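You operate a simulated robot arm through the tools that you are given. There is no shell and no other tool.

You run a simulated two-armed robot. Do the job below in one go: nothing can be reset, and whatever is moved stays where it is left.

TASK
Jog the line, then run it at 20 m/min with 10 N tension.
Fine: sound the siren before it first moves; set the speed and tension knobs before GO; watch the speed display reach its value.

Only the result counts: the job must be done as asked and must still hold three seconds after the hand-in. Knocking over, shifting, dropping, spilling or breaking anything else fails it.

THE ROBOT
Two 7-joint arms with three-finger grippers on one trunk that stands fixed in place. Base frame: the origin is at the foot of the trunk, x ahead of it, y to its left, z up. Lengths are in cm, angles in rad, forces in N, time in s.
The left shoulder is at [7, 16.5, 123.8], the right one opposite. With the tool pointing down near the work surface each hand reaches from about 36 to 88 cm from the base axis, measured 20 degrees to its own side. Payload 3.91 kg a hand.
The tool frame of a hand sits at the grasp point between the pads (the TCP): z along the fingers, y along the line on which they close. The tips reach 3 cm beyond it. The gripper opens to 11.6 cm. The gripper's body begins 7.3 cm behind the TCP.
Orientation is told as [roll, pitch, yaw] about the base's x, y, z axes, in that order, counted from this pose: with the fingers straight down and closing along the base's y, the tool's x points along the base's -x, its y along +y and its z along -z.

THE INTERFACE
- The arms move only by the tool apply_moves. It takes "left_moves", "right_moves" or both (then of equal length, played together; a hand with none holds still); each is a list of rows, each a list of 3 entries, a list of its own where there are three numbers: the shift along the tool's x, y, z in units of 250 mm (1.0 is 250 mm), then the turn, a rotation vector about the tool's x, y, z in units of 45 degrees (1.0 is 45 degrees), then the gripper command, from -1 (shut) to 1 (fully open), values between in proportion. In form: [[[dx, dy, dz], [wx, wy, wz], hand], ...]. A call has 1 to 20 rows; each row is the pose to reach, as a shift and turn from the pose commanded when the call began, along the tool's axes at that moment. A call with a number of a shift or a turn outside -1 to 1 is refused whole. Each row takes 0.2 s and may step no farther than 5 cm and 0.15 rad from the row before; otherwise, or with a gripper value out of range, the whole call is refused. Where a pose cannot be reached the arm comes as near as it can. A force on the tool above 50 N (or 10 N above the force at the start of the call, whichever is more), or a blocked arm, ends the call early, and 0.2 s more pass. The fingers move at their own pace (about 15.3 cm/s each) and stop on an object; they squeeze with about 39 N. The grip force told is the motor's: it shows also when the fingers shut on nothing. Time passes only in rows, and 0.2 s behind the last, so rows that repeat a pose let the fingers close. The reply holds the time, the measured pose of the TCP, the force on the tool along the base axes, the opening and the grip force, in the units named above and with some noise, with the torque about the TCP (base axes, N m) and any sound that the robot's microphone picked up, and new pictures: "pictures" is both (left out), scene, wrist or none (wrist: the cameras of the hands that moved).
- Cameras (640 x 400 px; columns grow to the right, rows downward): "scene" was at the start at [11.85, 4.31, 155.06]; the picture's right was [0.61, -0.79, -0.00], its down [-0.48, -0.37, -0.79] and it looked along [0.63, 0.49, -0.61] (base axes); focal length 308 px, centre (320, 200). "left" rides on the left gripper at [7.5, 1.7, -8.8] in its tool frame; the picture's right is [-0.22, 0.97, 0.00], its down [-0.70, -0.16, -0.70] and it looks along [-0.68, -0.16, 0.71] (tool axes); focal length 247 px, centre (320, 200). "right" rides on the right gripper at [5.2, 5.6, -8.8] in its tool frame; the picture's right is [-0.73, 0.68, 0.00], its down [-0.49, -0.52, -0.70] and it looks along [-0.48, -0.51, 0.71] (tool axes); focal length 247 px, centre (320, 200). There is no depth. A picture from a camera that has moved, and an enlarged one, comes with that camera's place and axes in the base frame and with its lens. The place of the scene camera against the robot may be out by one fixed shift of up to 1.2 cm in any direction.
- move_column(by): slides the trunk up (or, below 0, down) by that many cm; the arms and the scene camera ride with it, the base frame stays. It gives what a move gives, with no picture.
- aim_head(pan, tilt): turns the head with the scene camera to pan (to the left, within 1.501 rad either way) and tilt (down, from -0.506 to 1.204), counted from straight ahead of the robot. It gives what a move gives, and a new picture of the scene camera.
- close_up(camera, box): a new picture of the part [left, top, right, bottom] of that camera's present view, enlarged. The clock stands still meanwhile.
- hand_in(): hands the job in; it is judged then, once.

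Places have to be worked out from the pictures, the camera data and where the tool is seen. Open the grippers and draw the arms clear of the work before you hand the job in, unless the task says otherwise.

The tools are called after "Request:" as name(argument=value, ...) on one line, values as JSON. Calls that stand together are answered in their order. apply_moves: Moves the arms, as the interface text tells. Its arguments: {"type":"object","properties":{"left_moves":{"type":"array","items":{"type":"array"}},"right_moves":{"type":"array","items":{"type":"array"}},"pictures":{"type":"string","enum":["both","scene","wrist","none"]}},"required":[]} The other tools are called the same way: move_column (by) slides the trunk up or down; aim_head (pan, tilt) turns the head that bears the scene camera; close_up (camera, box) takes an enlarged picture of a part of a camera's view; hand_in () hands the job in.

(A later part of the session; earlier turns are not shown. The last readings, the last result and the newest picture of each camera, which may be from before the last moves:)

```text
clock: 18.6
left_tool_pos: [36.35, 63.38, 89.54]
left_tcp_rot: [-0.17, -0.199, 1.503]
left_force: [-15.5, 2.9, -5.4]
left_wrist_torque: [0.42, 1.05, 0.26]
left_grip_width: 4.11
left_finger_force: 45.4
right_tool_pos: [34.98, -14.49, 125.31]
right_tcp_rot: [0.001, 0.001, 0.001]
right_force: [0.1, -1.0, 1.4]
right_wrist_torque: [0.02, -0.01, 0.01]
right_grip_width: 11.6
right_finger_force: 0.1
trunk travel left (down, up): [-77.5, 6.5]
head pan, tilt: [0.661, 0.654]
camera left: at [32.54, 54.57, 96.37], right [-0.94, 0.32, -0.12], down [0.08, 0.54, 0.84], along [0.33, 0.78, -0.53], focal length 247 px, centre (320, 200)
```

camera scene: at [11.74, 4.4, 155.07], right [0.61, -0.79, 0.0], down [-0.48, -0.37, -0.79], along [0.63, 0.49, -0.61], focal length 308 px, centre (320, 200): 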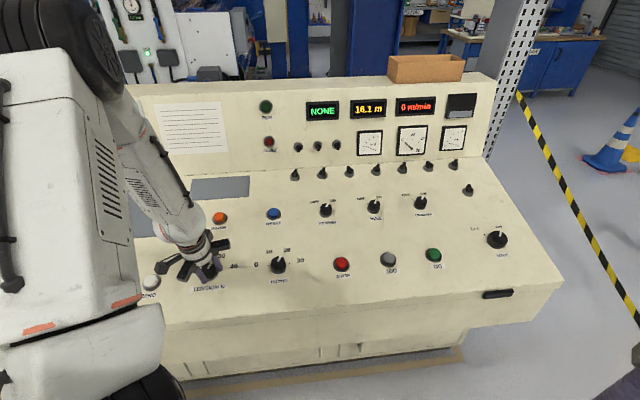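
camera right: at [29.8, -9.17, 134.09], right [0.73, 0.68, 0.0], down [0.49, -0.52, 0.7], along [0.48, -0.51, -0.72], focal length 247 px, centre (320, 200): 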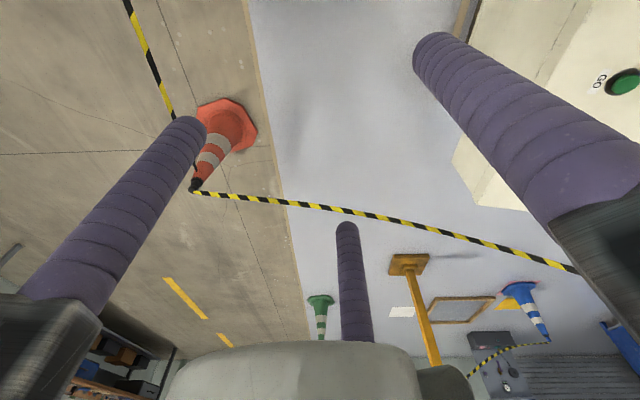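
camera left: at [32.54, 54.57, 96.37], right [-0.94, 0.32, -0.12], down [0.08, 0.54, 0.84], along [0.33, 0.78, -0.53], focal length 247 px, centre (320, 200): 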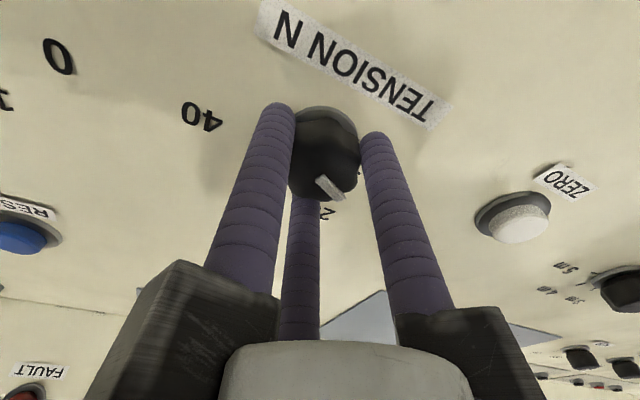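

The pointer follows. I turn the final 10°, release, retreat along the axis and turn back to the square view to read it.

Request:
apply_moves(left_moves=[[[0, 0, 0], [0, 0, -0.111], -1], [[0, 0, 0], [0, 0, -0.222], -1], [[0, 0, 0], [0, 0, -0.222], -1], [[0, 0, 0], [0, 0, -0.222], 0.3], [[0, 0, 0], [0, 0, -0.222], 0.3], [[0, 0, -0.1], [0, 0, -0.222], 0.3], [[0, 0, -0.22], [0, 0, -0.1], 0.3], [[0, 0, -0.335], [0, 0, 0.07], 0.3], [[0, 0, -0.335], [0, 0, 0.24], 0.3], [[0, 0, -0.335], [0, 0, 0.41], 0.3], [[0, 0, -0.335], [0, 0, 0.58], 0.3], [[0, 0, -0.335], [0, 0, 0.75], 0.3], [[0, 0, -0.335], [0, 0, 0.889], 0.3], [[0, 0, -0.335], [0, 0, 0.889], 0.3]], pictures="both")

Request:
close_up(camera="left", box=[250, 30, 410, 160])

Request:
close_up(camera="left", box=[40, 60, 240, 220])

Request:
close_up(camera="scene", box=[170, 200, 350, 310])

```text
clock: 21.6
left_tool_pos: [35.04, 61.75, 97.7]
left_tcp_rot: [0.0, -0.263, 0.782]
left_force: [0.2, 0.0, 0.4]
left_wrist_torque: [-0.02, 0.01, -0.02]
left_grip_width: 7.55
left_finger_force: 0.0
right_tool_pos: [35.09, -14.54, 125.25]
right_tcp_rot: [0.0, -0.001, 0.0]
right_force: [0.2, -1.0, -0.2]
right_wrist_torque: [0.0, 0.03, -0.03]
right_grip_width: 11.59
right_finger_force: 0.1
trunk travel left (down, up): [-77.5, 6.5]
head pan, tilt: [0.661, 0.654]
camera scene: at [11.84, 4.29, 155.06], right [0.61, -0.79, 0.0], down [-0.48, -0.37, -0.79], along [0.63, 0.49, -0.61], focal length 308 px, centre (320, 200)
camera left: at [27.07, 56.18, 104.34], right [-0.53, 0.84, 0.06], down [0.46, 0.23, 0.86], along [0.71, 0.48, -0.51], focal length 247 px, centre (320, 200)
```

scene: 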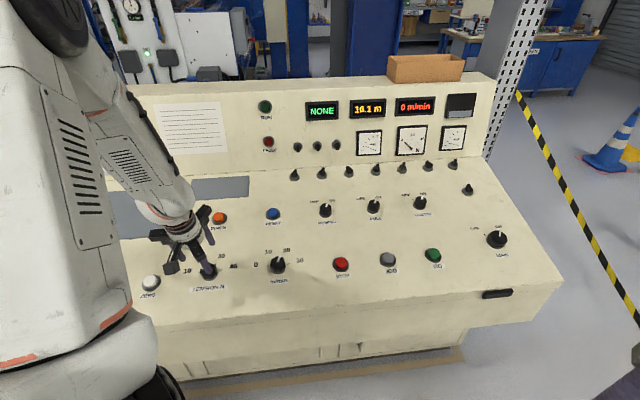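
left: 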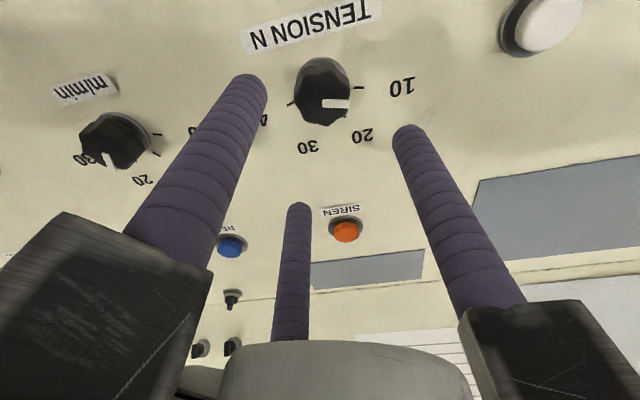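

```text
3.08 times, centred on (330, 95) of left
camera zoom: at [27.07, 56.18, 104.34], right [-0.53, 0.84, 0.06], down [0.46, 0.23, 0.86], along [0.71, 0.48, -0.51], focal length 760 px, centre (289, 523)
```

zoom: 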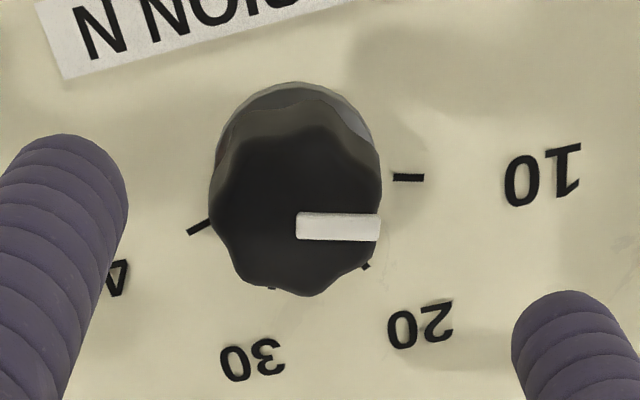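

```text
2.50 times, centred on (140, 140) of left
camera zoom: at [27.07, 56.18, 104.34], right [-0.53, 0.84, 0.06], down [0.46, 0.23, 0.86], along [0.71, 0.48, -0.51], focal length 617 px, centre (770, 350)
```

zoom: 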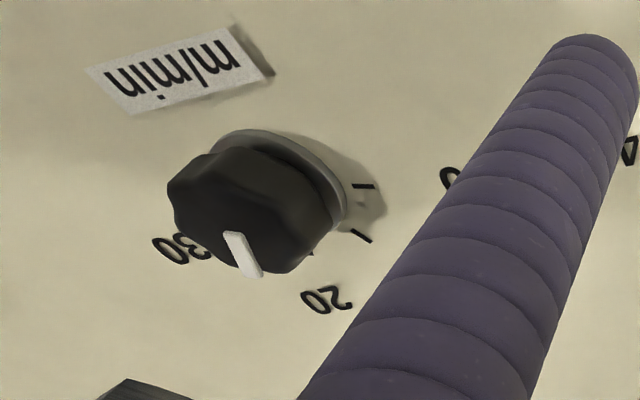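

```text
3.56 times, centred on (260, 255) of scene
camera zoom: at [11.84, 4.29, 155.06], right [0.61, -0.79, 0.0], down [-0.48, -0.37, -0.79], along [0.63, 0.49, -0.61], focal length 1096 px, centre (533, 4)
```

zoom: 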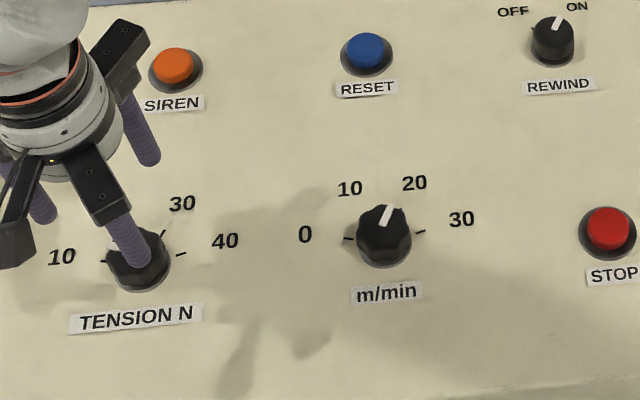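

Measured from two views, the tension pointer sits at about −75° (10 N) and the speed pointer at about +25° (20 m/min). Before sounding the siren I scout JOG and GO, so I slide the left hand along the desk with the gripper shut.

Request:
apply_moves(left_moves=[[[0, -0.16, 0], [0, 0, 0], -1], [[0, -0.33, 0], [0, 0, 0], -1], [[0, -0.5, 0], [0, 0, 0], -1], [[0, -0.67, 0], [0, 0, 0], -1], [[0, -0.84, 0], [0, 0, 0], -1], [[0, -1, 0], [0, 0, 0], -1]], pictures="none")

Request:
apply_moves(left_moves=[[[0, -0.16, 0], [0, 0, 0], -1], [[0, -0.33, 0], [0, 0, 0], -1], [[0, -0.5, 0], [0, 0, 0], -1], [[0, -0.67, 0], [0, 0, 0], -1], [[0, -0.84, 0], [0, 0, 0], -1], [[0, -1, 0], [0, 0, 0], -1]], pictures="both")

```text
clock: 23.0
left_tool_pos: [52.8, 43.82, 97.76]
left_tcp_rot: [0.001, -0.262, 0.783]
left_force: [0.5, 0.2, 0.6]
left_wrist_torque: [0.02, 0.05, -0.03]
left_grip_width: 0.91
left_finger_force: 39.0
right_tool_pos: [35.27, -14.71, 125.27]
right_tcp_rot: [0.0, 0.002, 0.0]
right_force: [-0.2, -0.4, 0.5]
right_wrist_torque: [0.02, 0.04, -0.01]
right_grip_width: 11.61
right_finger_force: 0.1
trunk travel left (down, up): [-77.5, 6.5]
head pan, tilt: [0.661, 0.654]
```

```text
clock: 24.4
left_tool_pos: [70.47, 26.4, 97.73]
left_tcp_rot: [0.003, -0.262, 0.784]
left_force: [0.8, 0.3, -0.4]
left_wrist_torque: [-0.04, 0.01, 0.01]
left_grip_width: 0.91
left_finger_force: 39.5
right_tool_pos: [35.17, -14.57, 125.43]
right_tcp_rot: [0.002, 0.0, 0.001]
right_force: [0.0, -0.5, 0.3]
right_wrist_torque: [0.04, 0.0, 0.01]
right_grip_width: 11.58
right_finger_force: 0.1
trunk travel left (down, up): [-77.5, 6.5]
head pan, tilt: [0.661, 0.654]
camera scene: at [11.96, 4.21, 155.06], right [0.61, -0.79, 0.0], down [-0.48, -0.37, -0.79], along [0.63, 0.49, -0.61], focal length 308 px, centre (320, 200)
camera left: at [62.5, 20.73, 104.24], right [-0.54, 0.84, 0.06], down [0.46, 0.23, 0.86], along [0.71, 0.49, -0.51], focal length 247 px, centre (320, 200)
```

scene: 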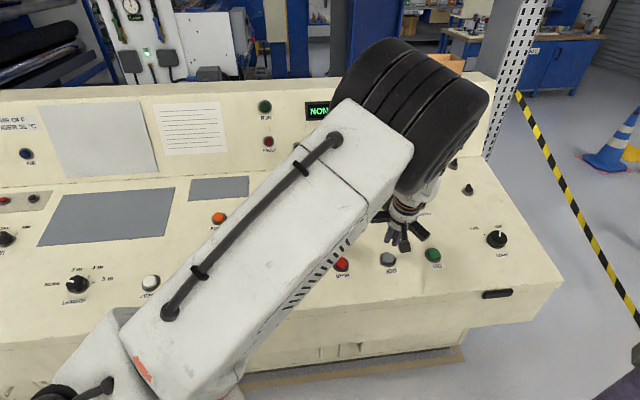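
left: 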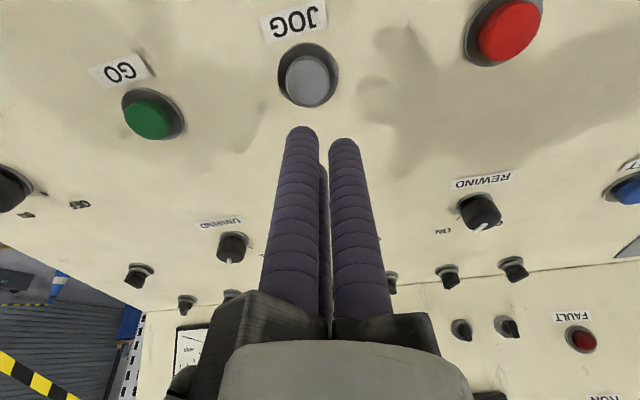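

JOG is just ahead of the shut fingers at roughly tool offset (+1.25, −0.7) cm, and GO is 14 cm further along. I zoom in to refine both.

Request:
close_up(camera="left", box=[240, 20, 380, 140])

Request:
close_up(camera="left", box=[80, 50, 240, 170])

```text
3.33 times, centred on (310, 80) of left
camera zoom: at [62.5, 20.73, 104.24], right [-0.54, 0.84, 0.06], down [0.46, 0.23, 0.86], along [0.71, 0.49, -0.51], focal length 823 px, centre (353, 600)
```

zoom: 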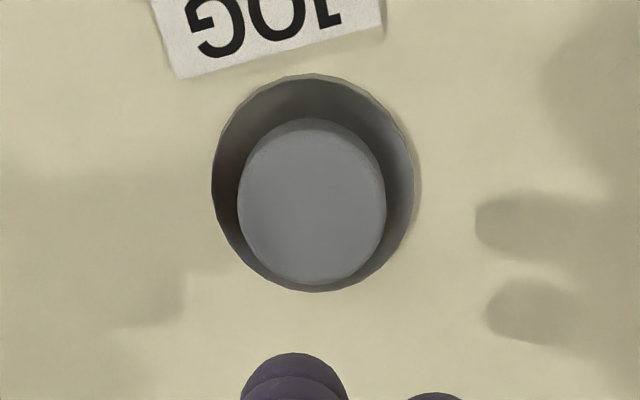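

```text
3.33 times, centred on (160, 110) of left
camera zoom: at [62.5, 20.73, 104.24], right [-0.54, 0.84, 0.06], down [0.46, 0.23, 0.86], along [0.71, 0.49, -0.51], focal length 823 px, centre (853, 500)
```

zoom: 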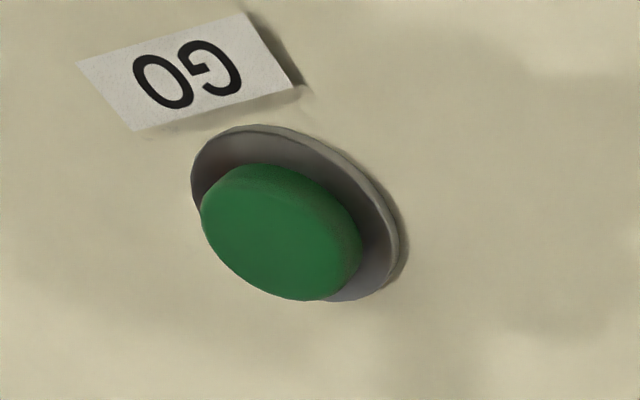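

JOG's cap centre is at tool offset (+1.3, −0.66), top about 10 cm below the TCP; GO is 13.9 cm further along the same row. Now I carry the left hand across to hover over SIREN.

Request:
apply_moves(left_moves=[[[-0.06, 0.163, 0], [0, 0, 0], -1], [[-0.121, 0.327, 0], [0, 0, 0], -1], [[-0.182, 0.49, 0], [0, 0, 0], -1], [[-0.242, 0.653, 0], [0, 0, 0], -1], [[-0.303, 0.817, 0], [0, 0, 0], -1], [[-0.363, 0.98, 0], [0, 0, 0], -1]], pictures="none")

Request:
apply_moves(left_moves=[[[-0.06, 0.163, 0], [0, 0, 0], -1], [[-0.121, 0.327, 0], [0, 0, 0], -1], [[-0.182, 0.49, 0], [0, 0, 0], -1], [[-0.242, 0.653, 0], [0, 0, 0], -1], [[-0.303, 0.817, 0], [0, 0, 0], -1], [[-0.363, 0.98, 0], [0, 0, 0], -1], [[-0.363, 0.98, 0], [0, 0, 0], -1]], pictures="both")

Request:
close_up(camera="left", box=[240, 20, 400, 140])

```text
clock: 25.8
left_tool_pos: [59.46, 50.08, 100.26]
left_tcp_rot: [-0.001, -0.262, 0.784]
left_force: [0.0, -0.3, -0.8]
left_wrist_torque: [0.0, -0.03, 0.0]
left_grip_width: 0.92
left_finger_force: 39.3
right_tool_pos: [35.02, -14.48, 125.34]
right_tcp_rot: [-0.001, 0.0, -0.003]
right_force: [0.0, 0.6, 0.3]
right_wrist_torque: [0.03, -0.03, 0.02]
right_grip_width: 11.6
right_finger_force: 0.0
trunk travel left (down, up): [-77.5, 6.5]
head pan, tilt: [0.661, 0.654]
```

```text
clock: 27.4
left_tool_pos: [48.25, 73.37, 102.55]
left_tcp_rot: [0.001, -0.261, 0.783]
left_force: [-0.9, -0.3, 0.5]
left_wrist_torque: [0.03, 0.0, 0.0]
left_grip_width: 0.91
left_finger_force: 39.2
right_tool_pos: [35.12, -14.66, 125.26]
right_tcp_rot: [0.001, 0.002, -0.001]
right_force: [-0.6, -0.2, -0.4]
right_wrist_torque: [0.01, 0.01, 0.0]
right_grip_width: 11.63
right_finger_force: 0.0
trunk travel left (down, up): [-77.5, 6.5]
head pan, tilt: [0.661, 0.654]
camera scene: at [11.89, 4.21, 155.06], right [0.61, -0.79, 0.0], down [-0.48, -0.37, -0.79], along [0.63, 0.49, -0.61], focal length 308 px, centre (320, 200)
camera left: at [40.22, 67.87, 109.1], right [-0.53, 0.84, 0.06], down [0.46, 0.23, 0.86], along [0.71, 0.49, -0.51], focal length 247 px, centre (320, 200)
```

scene: 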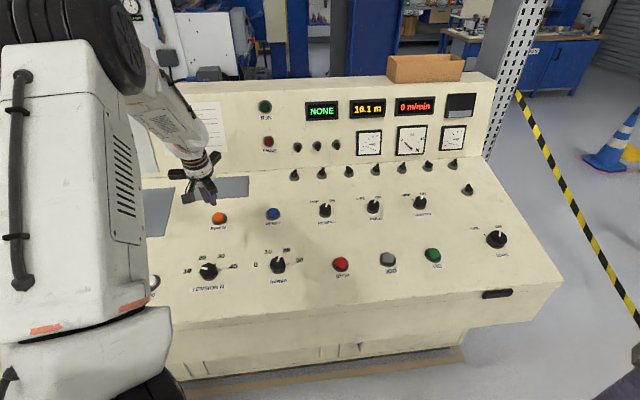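
left: 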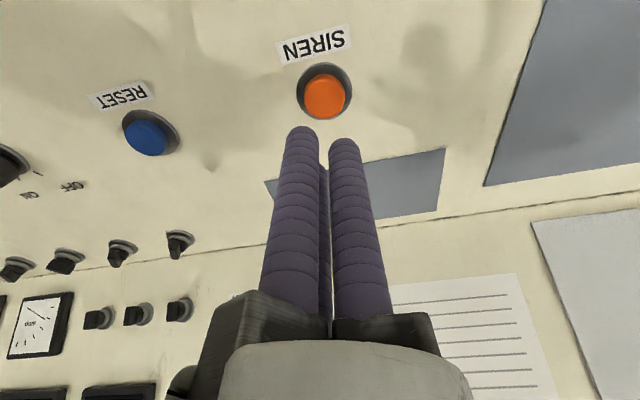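

```text
3.33 times, centred on (320, 80) of left
camera zoom: at [40.22, 67.87, 109.1], right [-0.53, 0.84, 0.06], down [0.46, 0.23, 0.86], along [0.71, 0.49, -0.51], focal length 823 px, centre (320, 600)
```

zoom: 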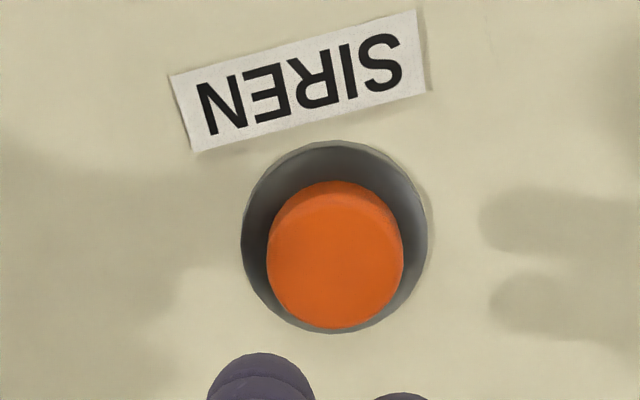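

SIREN's cap is at tool offset (−0.45, +0.23), top about 10.1–10.9 cm below the TCP. I centre over it and lower to just above the cap.

Request:
apply_moves(left_moves=[[[-0.018, 0.009, 0.1], [0, 0, 0], -1], [[-0.018, 0.009, 0.2], [0, 0, 0], -1], [[-0.018, 0.009, 0.256], [0, 0, 0], -1], [[-0.018, 0.009, 0.256], [0, 0, 0], -1]], pictures="both")

Request:
close_up(camera="left", box=[240, 60, 400, 180])

Request:
close_up(camera="scene", box=[160, 130, 300, 240])

```text
clock: 28.4
left_tool_pos: [49.66, 75.13, 96.3]
left_tcp_rot: [0.0, -0.26, 0.783]
left_force: [-0.2, 0.7, -0.5]
left_wrist_torque: [0.0, 0.0, 0.03]
left_grip_width: 0.86
left_finger_force: 39.1
right_tool_pos: [35.16, -14.61, 125.22]
right_tcp_rot: [0.001, -0.001, -0.001]
right_force: [0.7, -0.5, -0.7]
right_wrist_torque: [-0.03, -0.03, 0.0]
right_grip_width: 11.6
right_finger_force: 0.0
trunk travel left (down, up): [-77.5, 6.5]
head pan, tilt: [0.661, 0.654]
camera scene: at [11.85, 4.32, 155.06], right [0.61, -0.79, 0.0], down [-0.48, -0.37, -0.79], along [0.63, 0.49, -0.61], focal length 308 px, centre (320, 200)
camera left: at [41.53, 69.56, 102.94], right [-0.54, 0.84, 0.06], down [0.46, 0.23, 0.86], along [0.71, 0.49, -0.51], focal length 247 px, centre (320, 200)
```

scene: 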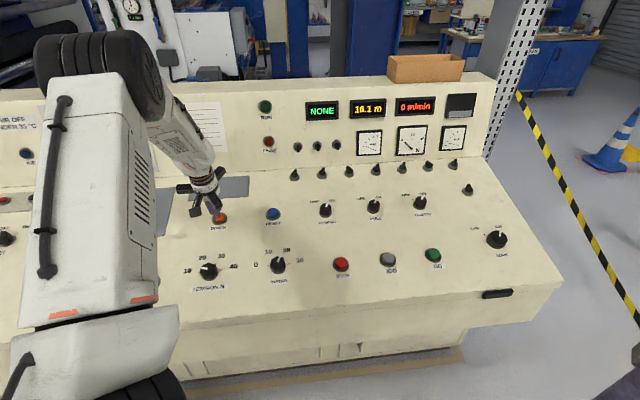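
left: 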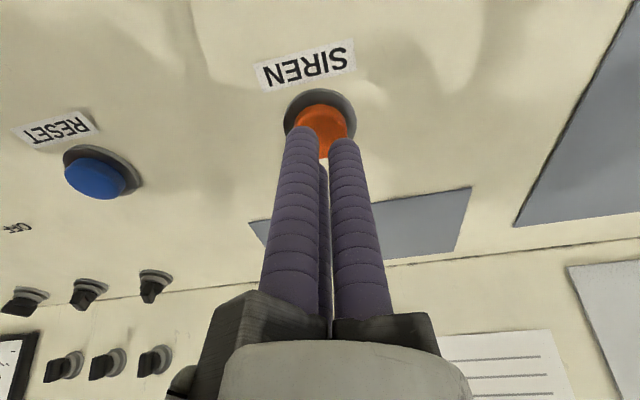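

```text
3.33 times, centred on (320, 120) of left
camera zoom: at [41.53, 69.56, 102.94], right [-0.54, 0.84, 0.06], down [0.46, 0.23, 0.86], along [0.71, 0.49, -0.51], focal length 823 px, centre (320, 467)
```

zoom: 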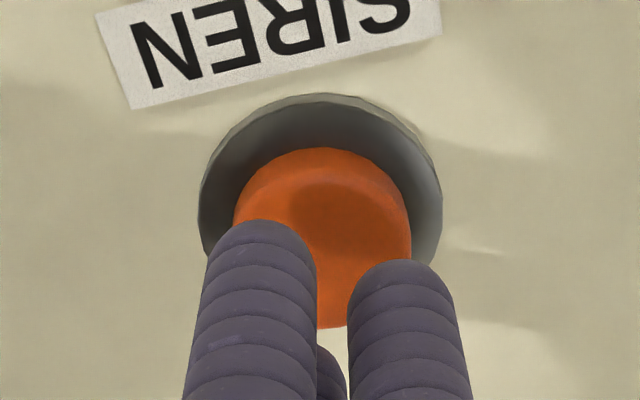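

```text
3.64 times, centred on (230, 185) of scene
camera zoom: at [11.85, 4.32, 155.06], right [0.61, -0.79, 0.0], down [-0.48, -0.37, -0.79], along [0.63, 0.49, -0.61], focal length 1122 px, centre (647, 254)
```

zoom: 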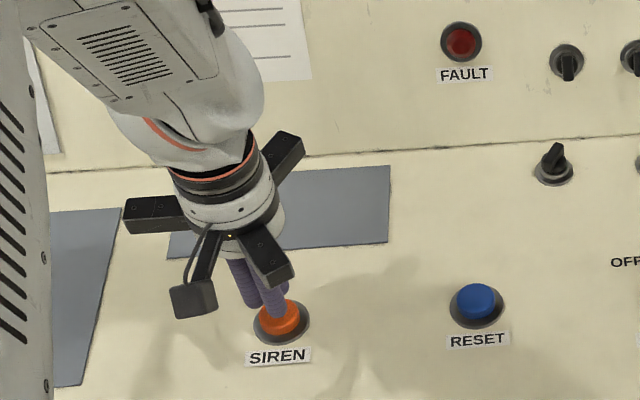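

The fingertips are right above the siren cap, about 1.5 cm short. I press down in small steps, hold briefly, and listen.

Request:
apply_moves(left_moves=[[[0, 0, 0.045], [0, 0, 0], -1], [[0, 0, 0.06], [0, 0, 0], -1], [[0, 0, 0.07], [0, 0, 0], -1], [[0, 0, 0.08], [0, 0, 0], -1], [[0, 0, 0.088], [0, 0, 0], -1]], pictures="wrist")

```text
clock: 29.6
left_tool_pos: [49.9, 75.36, 94.43]
left_tcp_rot: [0.0, -0.264, 0.785]
left_force: [-0.7, -0.5, 2.3]
left_wrist_torque: [-0.07, -0.02, 0.0]
left_grip_width: 0.91
left_finger_force: 38.8
right_tool_pos: [34.98, -14.56, 125.34]
right_tcp_rot: [0.003, -0.001, 0.001]
right_force: [0.2, -1.0, -1.3]
right_wrist_torque: [0.0, 0.01, 0.0]
right_grip_width: 11.61
right_finger_force: 0.1
trunk travel left (down, up): [-77.5, 6.5]
head pan, tilt: [0.661, 0.654]
heard: click
camera left: at [41.9, 69.88, 100.93], right [-0.53, 0.84, 0.06], down [0.46, 0.23, 0.86], along [0.71, 0.49, -0.51], focal length 247 px, centre (320, 200)
```

left: 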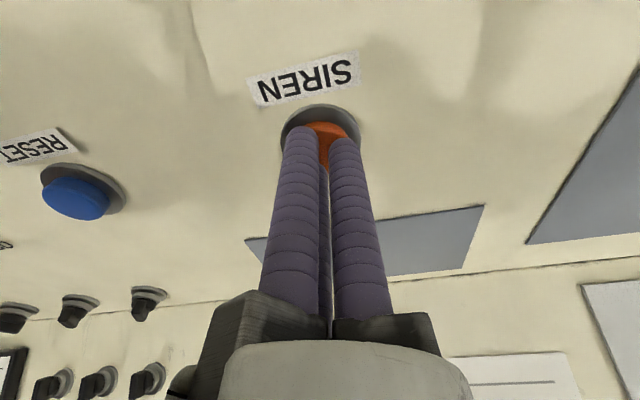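

The microphone picked up a click with 2.3 N on the tool. I hold the press a little longer to hear whether the siren sounds.

Request:
apply_moves(left_moves=[[[0, 0, 0.006], [0, 0, 0], -1], [[0, 0, 0.012], [0, 0, 0], -1], [[0, 0, 0.012], [0, 0, 0], -1], [[0, 0, 0.012], [0, 0, 0], -1], [[0, 0, 0.012], [0, 0, 0], -1]], pictures="none")

```text
clock: 30.8
left_tool_pos: [49.97, 75.43, 94.19]
left_tcp_rot: [0.002, -0.265, 0.783]
left_force: [-0.4, -0.7, 10.1]
left_wrist_torque: [-0.08, 0.02, -0.02]
left_grip_width: 0.88
left_finger_force: 45.0
right_tool_pos: [35.01, -14.71, 125.3]
right_tcp_rot: [0.002, 0.0, -0.001]
right_force: [-0.2, 0.7, -0.9]
right_wrist_torque: [0.0, 0.01, 0.02]
right_grip_width: 11.62
right_finger_force: 0.0
trunk travel left (down, up): [-77.5, 6.5]
head pan, tilt: [0.661, 0.654]
```

It is bottomed out at 10 N but no siren was reported. I release the button and listen again.

Request:
apply_moves(left_moves=[[[0, 0, -0.03], [0, 0, 0], -1], [[0, 0, -0.07], [0, 0, 0], -1], [[0, 0, -0.11], [0, 0, 0], -1], [[0, 0, -0.11], [0, 0, 0], -1]], pictures="both")

```text
clock: 31.8
left_tool_pos: [49.48, 75.08, 96.75]
left_tcp_rot: [-0.001, -0.263, 0.786]
left_force: [-0.5, -0.3, -1.8]
left_wrist_torque: [0.02, -0.01, 0.0]
left_grip_width: 0.91
left_finger_force: 44.9
right_tool_pos: [35.1, -14.5, 125.36]
right_tcp_rot: [0.001, 0.002, 0.0]
right_force: [-0.3, 0.5, -0.4]
right_wrist_torque: [0.0, -0.01, 0.0]
right_grip_width: 11.62
right_finger_force: 0.1
trunk travel left (down, up): [-77.5, 6.5]
head pan, tilt: [0.661, 0.654]
camera scene: at [11.87, 4.36, 155.06], right [0.61, -0.79, 0.0], down [-0.48, -0.37, -0.79], along [0.63, 0.49, -0.61], focal length 308 px, centre (320, 200)
camera left: at [41.45, 69.49, 103.2], right [-0.54, 0.84, 0.06], down [0.46, 0.23, 0.86], along [0.71, 0.49, -0.51], focal length 247 px, centre (320, 200)
```

scene: 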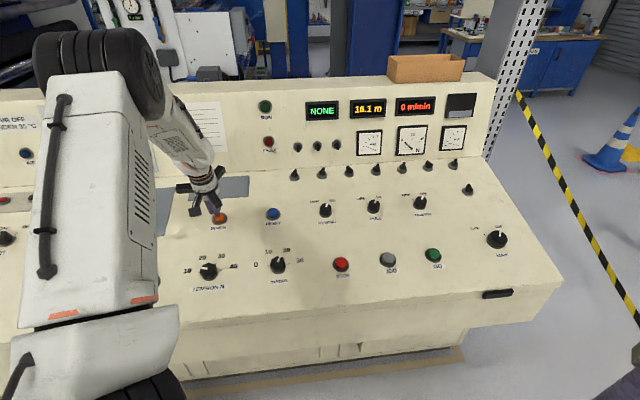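
left: 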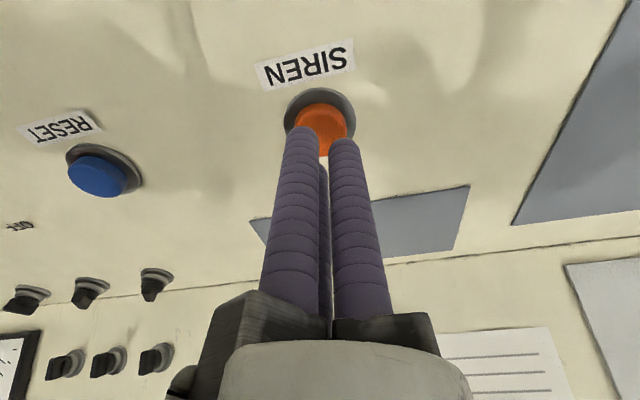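

No siren sound was reported beyond the click. I check the displays and lamps for any change.

Request:
close_up(camera="scene", box=[230, 80, 490, 200])

Request:
close_up(camera="scene", box=[160, 190, 320, 300])

```text
2.46 times, centred on (360, 140) of scene
camera zoom: at [11.87, 4.36, 155.06], right [0.61, -0.79, 0.0], down [-0.48, -0.37, -0.79], along [0.63, 0.49, -0.61], focal length 759 px, centre (222, 348)
```

zoom: 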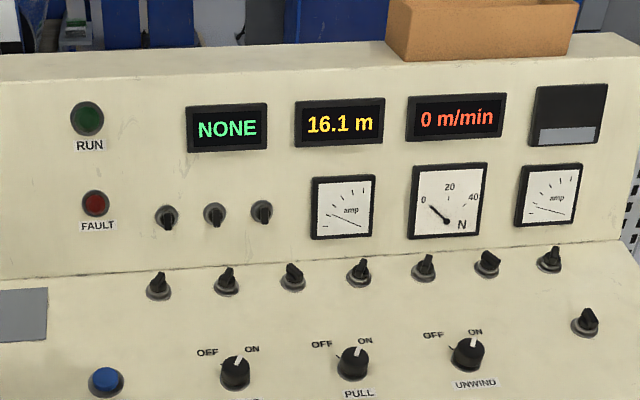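

```text
3.64 times, centred on (240, 245) of scene
camera zoom: at [11.87, 4.36, 155.06], right [0.61, -0.79, 0.0], down [-0.48, -0.37, -0.79], along [0.63, 0.49, -0.61], focal length 1122 px, centre (611, 36)
```

zoom: 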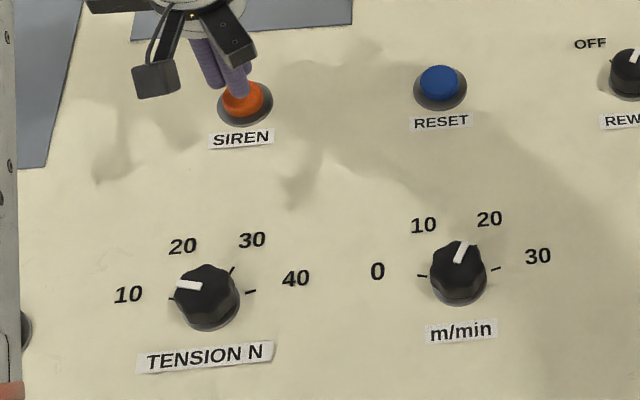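

Displays are unchanged: NONE, 16.1 m, 0 m/min. I press the siren once more, a touch deeper and with a longer hold, to be sure it has sounded.

Request:
apply_moves(left_moves=[[[0, 0, 0.05], [0, 0, 0], -1], [[0, 0, 0.09], [0, 0, 0], -1], [[0, 0, 0.112], [0, 0, 0], -1], [[0, 0, 0.124], [0, 0, 0], -1], [[0, 0, 0.124], [0, 0, 0], -1], [[0, 0, 0.124], [0, 0, 0], -1], [[0, 0, 0.124], [0, 0, 0], -1], [[0, 0, 0.124], [0, 0, 0], -1], [[0, 0, 0.124], [0, 0, 0], -1], [[0, 0, 0.124], [0, 0, 0], -1], [[0, 0, 0.124], [0, 0, 0], -1], [[0, 0, 0.124], [0, 0, 0], -1]], pictures="scene")

```text
clock: 34.4
left_tool_pos: [50.09, 75.46, 93.96]
left_tcp_rot: [0.001, -0.266, 0.784]
left_force: [0.2, 4.8, 25.8]
left_wrist_torque: [0.04, -0.03, 0.02]
left_grip_width: 0.91
left_finger_force: 44.9
right_tool_pos: [34.86, -14.71, 125.34]
right_tcp_rot: [0.005, -0.001, -0.001]
right_force: [0.5, 0.3, -0.4]
right_wrist_torque: [0.01, 0.0, 0.02]
right_grip_width: 11.58
right_finger_force: 0.0
trunk travel left (down, up): [-77.5, 6.5]
head pan, tilt: [0.661, 0.654]
heard: click
camera scene: at [11.58, 3.98, 155.11], right [0.61, -0.79, 0.0], down [-0.48, -0.37, -0.79], along [0.63, 0.49, -0.61], focal length 308 px, centre (320, 200)
```

scene: 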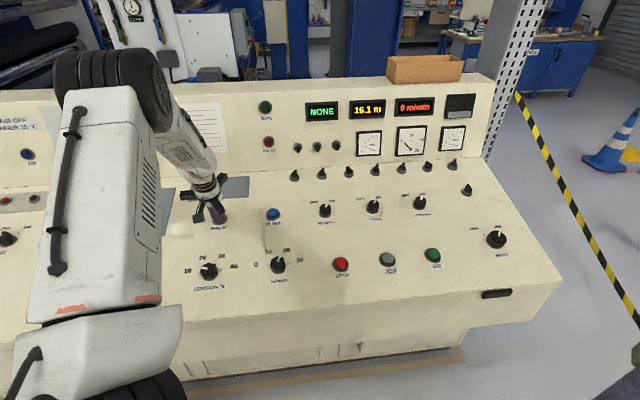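

The press clicks reliably again, so the siren button has been worked twice. Now I lift off and carry the hand across to hover over JOG.

Request:
apply_moves(left_moves=[[[0, 0, -0.12], [0, 0, 0], -1], [[0, 0, -0.25], [0, 0, 0], -1], [[0.05, -0.13, -0.33], [0, 0, 0], -1], [[0.12, -0.3, -0.356], [0, 0, 0], -1], [[0.19, -0.475, -0.356], [0, 0, 0], -1], [[0.26, -0.65, -0.356], [0, 0, 0], -1], [[0.33, -0.825, -0.356], [0, 0, 0], -1], [[0.398, -1, -0.356], [0, 0, 0], -1]], pictures="none")

Request:
apply_moves(left_moves=[[[0.066, -0.165, 0], [0, 0, 0], -1], [[0.133, -0.331, 0], [0, 0, 0], -1], [[0.199, -0.496, 0], [0, 0, 0], -1], [[0.265, -0.661, 0], [0, 0, 0], -1], [[0.332, -0.827, 0], [0, 0, 0], -1], [[0.398, -0.992, 0], [0, 0, 0], -1], [[0.398, -0.992, 0.13], [0, 0, 0], -1], [[0.398, -0.992, 0.25], [0, 0, 0], -1], [[0.398, -0.992, 0.25], [0, 0, 0], -1]], pictures="both")

Request:
close_up(camera="left", box=[240, 60, 400, 180])

```text
clock: 36.2
left_tool_pos: [59.39, 49.43, 99.69]
left_tcp_rot: [0.002, -0.263, 0.784]
left_force: [-1.1, 0.9, 0.3]
left_wrist_torque: [0.03, 0.01, 0.0]
left_grip_width: 0.91
left_finger_force: 45.0
right_tool_pos: [35.26, -14.76, 125.26]
right_tcp_rot: [0.001, 0.003, 0.001]
right_force: [-0.2, -0.9, -0.2]
right_wrist_torque: [0.04, 0.01, -0.03]
right_grip_width: 11.62
right_finger_force: 0.2
trunk travel left (down, up): [-77.5, 6.5]
head pan, tilt: [0.661, 0.654]
```

```text
clock: 38.2
left_tool_pos: [71.12, 26.08, 91.19]
left_tcp_rot: [0.0, -0.264, 0.784]
left_force: [0.1, -0.5, 0.6]
left_wrist_torque: [-0.01, -0.01, 0.0]
left_grip_width: 0.9
left_finger_force: 45.1
right_tool_pos: [35.05, -14.63, 125.28]
right_tcp_rot: [0.002, -0.001, 0.0]
right_force: [-0.5, 0.0, -0.2]
right_wrist_torque: [-0.01, -0.05, -0.01]
right_grip_width: 11.61
right_finger_force: 0.1
trunk travel left (down, up): [-77.5, 6.5]
head pan, tilt: [0.661, 0.654]
camera scene: at [11.76, 4.19, 155.08], right [0.61, -0.79, 0.0], down [-0.48, -0.37, -0.79], along [0.63, 0.49, -0.61], focal length 308 px, centre (320, 200)
camera left: at [63.13, 20.6, 97.69], right [-0.53, 0.84, 0.06], down [0.46, 0.23, 0.86], along [0.71, 0.49, -0.51], focal length 247 px, centre (320, 200)
```

scene: 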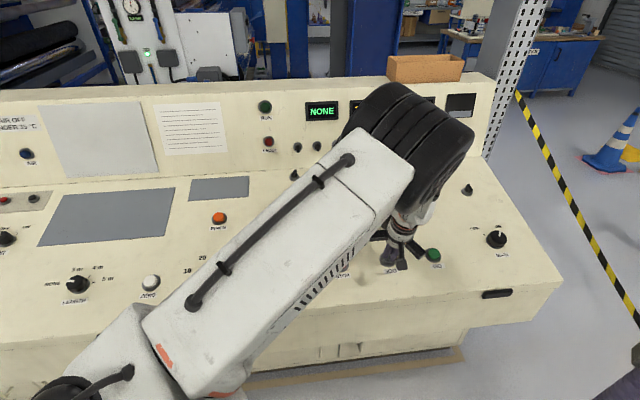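
left: 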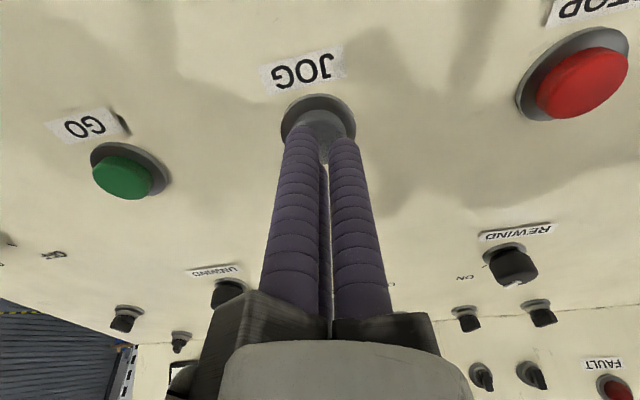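

```text
3.33 times, centred on (320, 120) of left
camera zoom: at [63.13, 20.6, 97.69], right [-0.53, 0.84, 0.06], down [0.46, 0.23, 0.86], along [0.71, 0.49, -0.51], focal length 823 px, centre (320, 467)
```

zoom: 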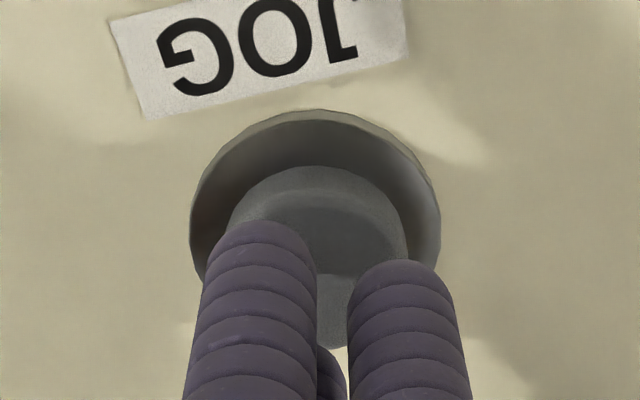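

The view over JOG matches the one I had over SIREN before it clicked. I press JOG in small steps and hold about two seconds so the line jogs.

Request:
apply_moves(left_moves=[[[0, 0, 0.045], [0, 0, 0], -1], [[0, 0, 0.06], [0, 0, 0], -1], [[0, 0, 0.07], [0, 0, 0], -1], [[0, 0, 0.08], [0, 0, 0], -1], [[0, 0, 0.088], [0, 0, 0], -1], [[0, 0, 0.088], [0, 0, 0], -1]], pictures="both")

```text
clock: 39.6
left_tool_pos: [71.55, 26.6, 89.45]
left_tcp_rot: [-0.006, -0.268, 0.786]
left_force: [-0.4, -3.9, 28.8]
left_wrist_torque: [-0.19, -0.02, 0.0]
left_grip_width: 0.9
left_finger_force: 45.3
right_tool_pos: [34.73, -14.72, 125.57]
right_tcp_rot: [0.001, -0.002, -0.001]
right_force: [1.4, -0.3, 0.2]
right_wrist_torque: [0.01, 0.06, -0.02]
right_grip_width: 11.61
right_finger_force: 0.0
trunk travel left (down, up): [-77.5, 6.5]
head pan, tilt: [0.661, 0.654]
heard: click
camera scene: at [11.41, 4.07, 155.13], right [0.61, -0.79, 0.0], down [-0.48, -0.37, -0.79], along [0.63, 0.49, -0.61], focal length 308 px, centre (320, 200)
camera left: at [63.39, 20.98, 95.87], right [-0.54, 0.84, 0.06], down [0.45, 0.23, 0.86], along [0.71, 0.49, -0.51], focal length 247 px, centre (320, 200)
```

scene: 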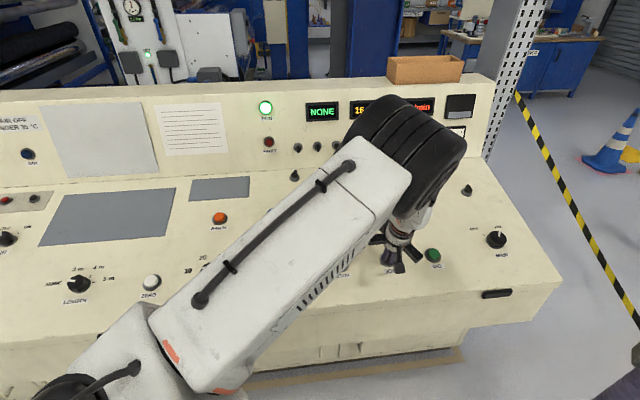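
left: 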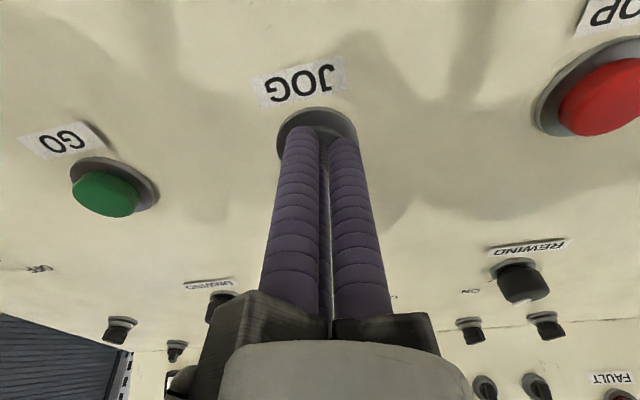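

JOG clicked and the RUN lamp is lit green, so the line is jogging. I hold a bit longer and look at the lamp and displays.

Request:
apply_moves(left_moves=[[[0, 0, -0.004], [0, 0, 0], -1], [[0, 0, -0.004], [0, 0, 0], -1], [[0, 0, -0.004], [0, 0, 0], -1], [[0, 0, -0.004], [0, 0, 0], -1], [[0, 0, -0.004], [0, 0, 0], -1], [[0, 0, -0.004], [0, 0, 0], -1]], pictures="none")

Request:
close_up(camera="scene", box=[230, 80, 490, 200])

```text
clock: 41.0
left_tool_pos: [71.57, 26.46, 89.32]
left_tcp_rot: [0.0, -0.266, 0.785]
left_force: [6.1, -1.5, 29.6]
left_wrist_torque: [-0.15, -0.23, 0.07]
left_grip_width: 0.88
left_finger_force: 45.1
right_tool_pos: [34.82, -14.62, 125.36]
right_tcp_rot: [0.002, -0.002, -0.002]
right_force: [0.2, 0.8, 0.3]
right_wrist_torque: [-0.01, 0.06, 0.0]
right_grip_width: 11.6
right_finger_force: 0.1
trunk travel left (down, up): [-77.5, 6.5]
head pan, tilt: [0.661, 0.654]
```

```text
2.46 times, centred on (360, 140) of scene
camera zoom: at [11.5, 4.08, 155.11], right [0.61, -0.79, 0.0], down [-0.48, -0.37, -0.79], along [0.63, 0.49, -0.61], focal length 759 px, centre (222, 348)
```

zoom: 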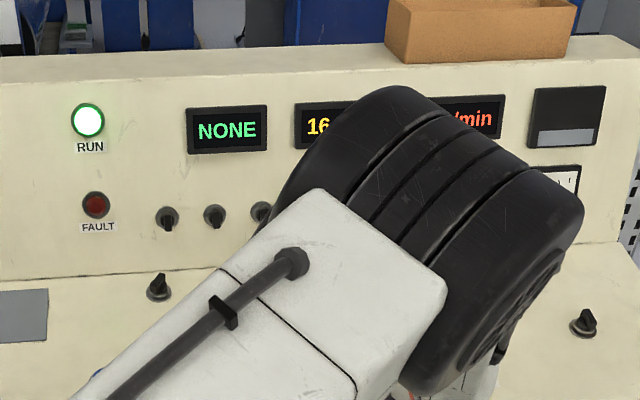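

The RUN lamp is on with no fault. I release JOG, lift, and move 13.9 cm along the row to hover over GO.

Request:
apply_moves(left_moves=[[[0, 0, -0.08], [0, 0, 0], -1], [[0, 0, -0.2], [0, 0, 0], -1], [[0, -0.18, -0.2], [0, 0, 0], -1], [[0, -0.37, -0.2], [0, 0, 0], -1], [[0, -0.556, -0.18], [0, 0, 0], -1], [[0, -0.556, -0.13], [0, 0, 0], -1], [[0, -0.556, -0.13], [0, 0, 0], -1]], pictures="both")

Request:
close_up(camera="left", box=[240, 60, 400, 180])

Request:
close_up(camera="scene", box=[230, 80, 490, 200])

```text
clock: 42.6
left_tool_pos: [80.77, 16.22, 92.1]
left_tcp_rot: [0.0, -0.264, 0.784]
left_force: [0.1, -0.7, -0.3]
left_wrist_torque: [-0.02, 0.02, -0.03]
left_grip_width: 0.89
left_finger_force: 44.8
right_tool_pos: [35.12, -14.64, 125.31]
right_tcp_rot: [-0.001, 0.002, 0.001]
right_force: [-0.2, 0.2, 0.6]
right_wrist_torque: [0.0, 0.0, -0.01]
right_grip_width: 11.59
right_finger_force: 0.1
trunk travel left (down, up): [-77.5, 6.5]
head pan, tilt: [0.661, 0.654]
camera scene: at [11.81, 4.27, 155.07], right [0.61, -0.79, 0.0], down [-0.48, -0.37, -0.79], along [0.63, 0.49, -0.61], focal length 308 px, centre (320, 200)
camera left: at [72.73, 10.64, 98.73], right [-0.54, 0.84, 0.06], down [0.46, 0.23, 0.86], along [0.71, 0.49, -0.51], focal length 247 px, centre (320, 200)
```

scene: 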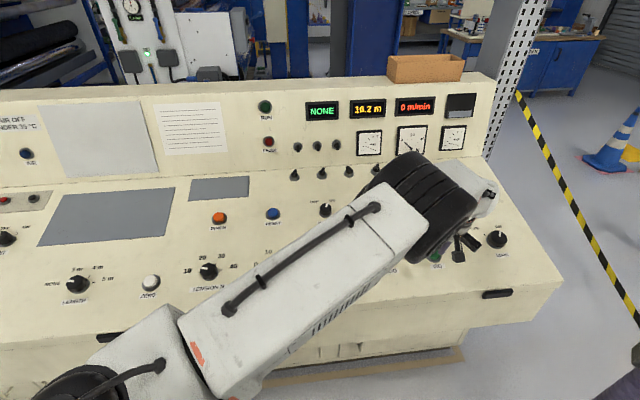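
left: 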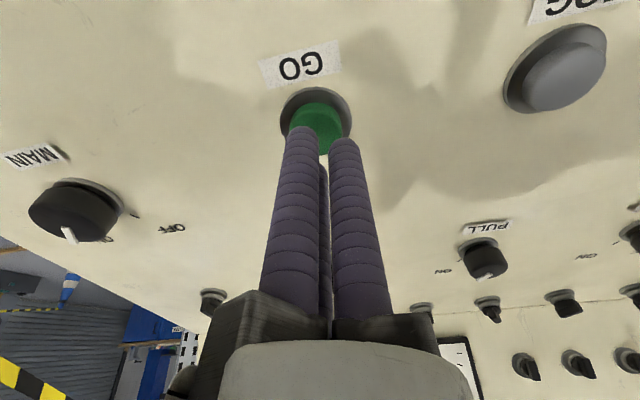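

```text
3.33 times, centred on (320, 120) of left
camera zoom: at [72.73, 10.64, 98.73], right [-0.54, 0.84, 0.06], down [0.46, 0.23, 0.86], along [0.71, 0.49, -0.51], focal length 823 px, centre (320, 467)
```

zoom: 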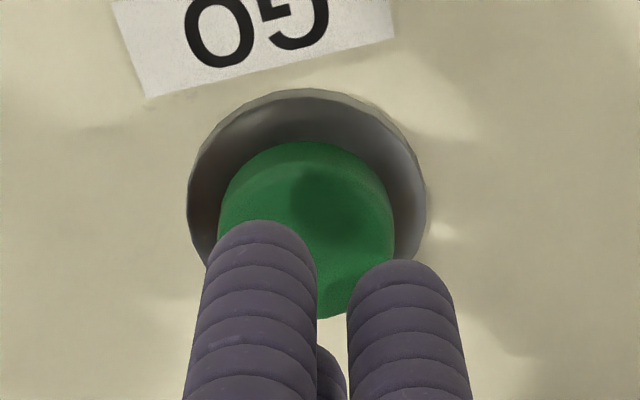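

```text
2.46 times, centred on (360, 140) of scene
camera zoom: at [11.81, 4.27, 155.07], right [0.61, -0.79, 0.0], down [-0.48, -0.37, -0.79], along [0.63, 0.49, -0.61], focal length 759 px, centre (222, 348)
```

zoom: 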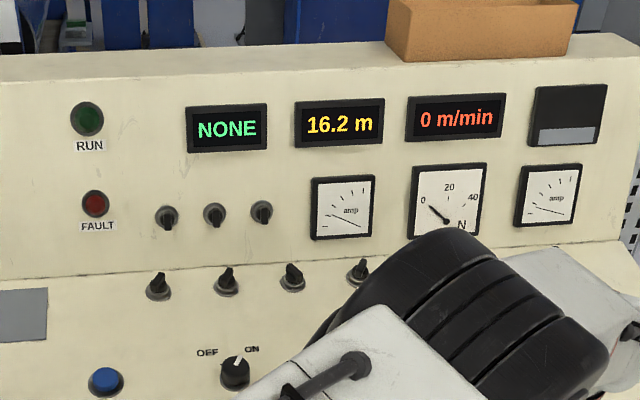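

The jog advanced the counter to 16.2 m and the line stopped on release (RUN off, 0 m/min). I press GO with a small −y centring correction, in steps.

Request:
apply_moves(left_moves=[[[0, -0.01, 0.06], [0, 0, 0], -1], [[0, -0.01, 0.085], [0, 0, 0], -1], [[0, -0.01, 0.097], [0, 0, 0], -1], [[0, -0.01, 0.105], [0, 0, 0], -1], [[0, -0.01, 0.112], [0, 0, 0], -1], [[0, -0.01, 0.112], [0, 0, 0], -1]], pictures="scene")

Request:
close_up(camera="scene", box=[230, 80, 490, 200])

```text
clock: 44.0
left_tool_pos: [81.45, 16.49, 89.64]
left_tcp_rot: [0.0, -0.268, 0.783]
left_force: [-0.8, -2.4, 9.8]
left_wrist_torque: [-0.07, 0.01, -0.04]
left_grip_width: 0.91
left_finger_force: 46.0
right_tool_pos: [34.92, -14.56, 125.33]
right_tcp_rot: [0.002, 0.001, 0.001]
right_force: [0.6, -0.2, 0.0]
right_wrist_torque: [-0.02, 0.04, 0.0]
right_grip_width: 11.61
right_finger_force: 0.0
trunk travel left (down, up): [-77.5, 6.5]
head pan, tilt: [0.661, 0.654]
heard: click
camera scene: at [11.68, 4.22, 155.09], right [0.61, -0.79, 0.0], down [-0.48, -0.37, -0.79], along [0.63, 0.49, -0.61], focal length 308 px, centre (320, 200)
```

scene: 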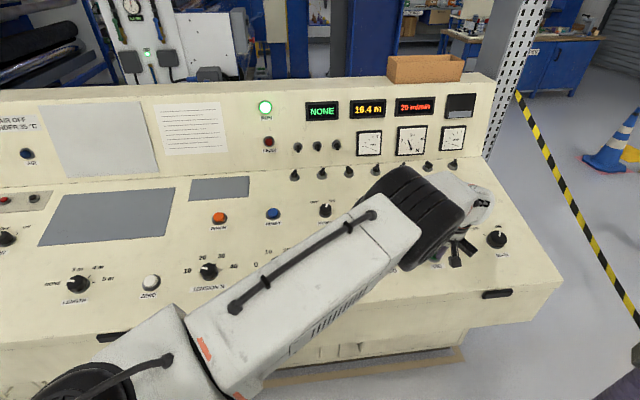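

```text
2.46 times, centred on (360, 140) of scene
camera zoom: at [11.68, 4.22, 155.09], right [0.61, -0.79, 0.0], down [-0.48, -0.37, -0.79], along [0.63, 0.49, -0.61], focal length 759 px, centre (222, 348)
```

zoom: 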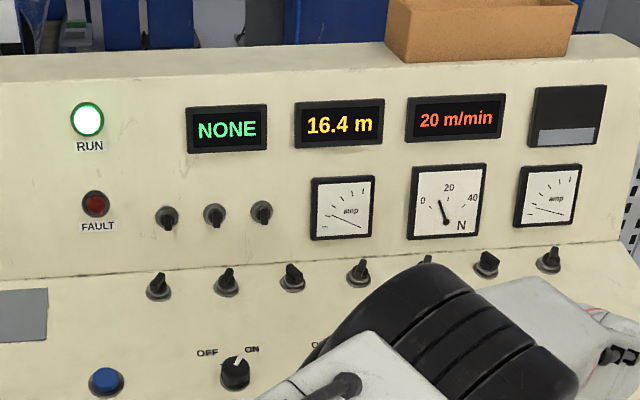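

GO clicked: RUN is lit, the display reads 20 m/min, the tension gauge shows about 10 N and the fault display reads NONE. I release GO and draw the left arm up and back clear of the desk.

Request:
apply_moves(left_moves=[[[0, 0, -0.12], [0, 0, 0], -1], [[0, 0, -0.28], [0, 0, 0], -1], [[0, 0, -0.44], [0, 0, 0], -1], [[0, 0, -0.6], [0, 0, 0], -1], [[0.08, 0.14, -0.66], [0, 0, 0], -1], [[0.16, 0.28, -0.72], [0, 0, 0], -1], [[0.24, 0.42, -0.78], [0, 0, 0], -1], [[0.3, 0.56, -0.84], [0, 0, 0], -1]], pictures="none")

Request:
apply_moves(left_moves=[[[0.019, 0.157, -0.075], [0, 0, 0], -1], [[0.039, 0.313, -0.149], [0, 0, 0], -1], [[0.058, 0.47, -0.224], [0, 0, 0], -1], [[0.077, 0.627, -0.299], [0, 0, 0], -1], [[0.097, 0.783, -0.373], [0, 0, 0], 0], [[0.116, 0.94, -0.448], [0, 0, 0], 1], [[0.116, 0.94, -0.448], [0, 0, 0], 1]], pictures="both")

Request:
close_up(camera="scene", box=[230, 80, 490, 200])

```text
clock: 45.8
left_tool_pos: [62.24, 18.14, 107.92]
left_tcp_rot: [-0.016, -0.243, 0.809]
left_force: [-0.1, -0.7, 0.0]
left_wrist_torque: [0.0, -0.06, -0.01]
left_grip_width: 0.86
left_finger_force: 45.2
right_tool_pos: [34.74, -14.64, 125.45]
right_tcp_rot: [0.001, -0.002, 0.0]
right_force: [-1.0, -0.5, 0.2]
right_wrist_torque: [-0.01, -0.06, -0.01]
right_grip_width: 11.59
right_finger_force: 0.0
trunk travel left (down, up): [-77.5, 6.5]
head pan, tilt: [0.661, 0.654]
```

```text
clock: 47.4
left_tool_pos: [47.08, 33.22, 113.87]
left_tcp_rot: [-0.043, -0.232, 0.796]
left_force: [0.1, -0.6, -0.4]
left_wrist_torque: [-0.01, 0.01, -0.01]
left_grip_width: 11.61
left_finger_force: 0.0
left hand out of reach, approached as far as the arm can: row 4, 5, 6, 7
right_tool_pos: [35.13, -14.54, 125.25]
right_tcp_rot: [0.001, 0.003, -0.002]
right_force: [0.5, 0.3, -0.2]
right_wrist_torque: [0.02, 0.02, -0.02]
right_grip_width: 11.61
right_finger_force: 0.1
trunk travel left (down, up): [-77.5, 6.5]
head pan, tilt: [0.661, 0.654]
camera scene: at [11.96, 4.17, 155.08], right [0.61, -0.79, 0.0], down [-0.48, -0.37, -0.79], along [0.63, 0.48, -0.61], focal length 308 px, centre (320, 200)
camera left: at [39.04, 28.01, 120.7], right [-0.54, 0.84, 0.01], down [0.45, 0.28, 0.85], along [0.71, 0.46, -0.53], focal length 247 px, centre (320, 200)
```

scene: 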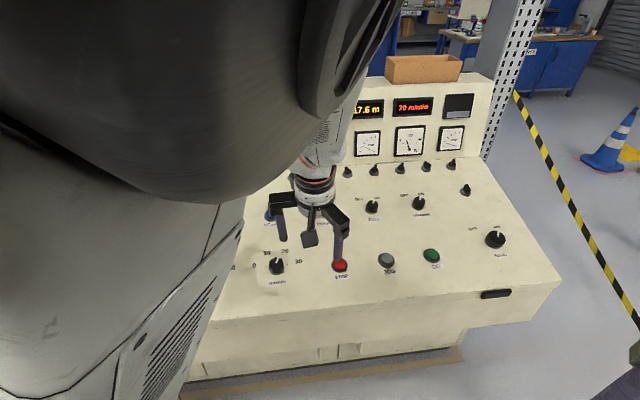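
left: 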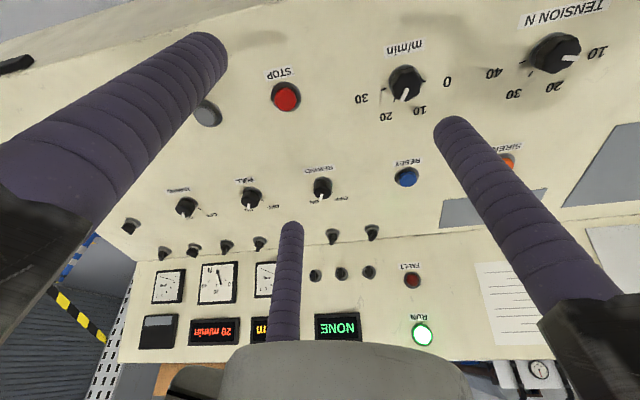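

```text
2.46 times, centred on (360, 140) of scene
camera zoom: at [11.96, 4.17, 155.08], right [0.61, -0.79, 0.0], down [-0.48, -0.37, -0.79], along [0.63, 0.48, -0.61], focal length 759 px, centre (222, 348)
```

zoom: 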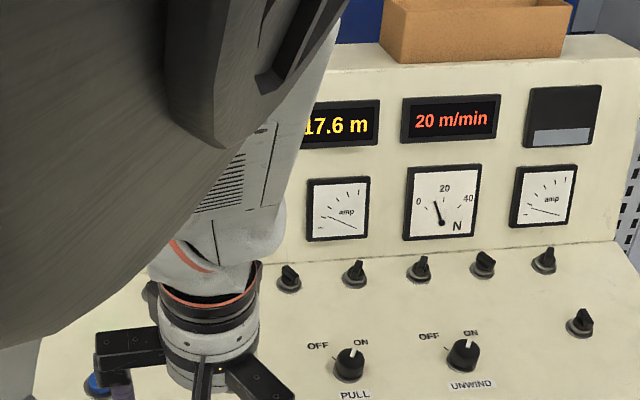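

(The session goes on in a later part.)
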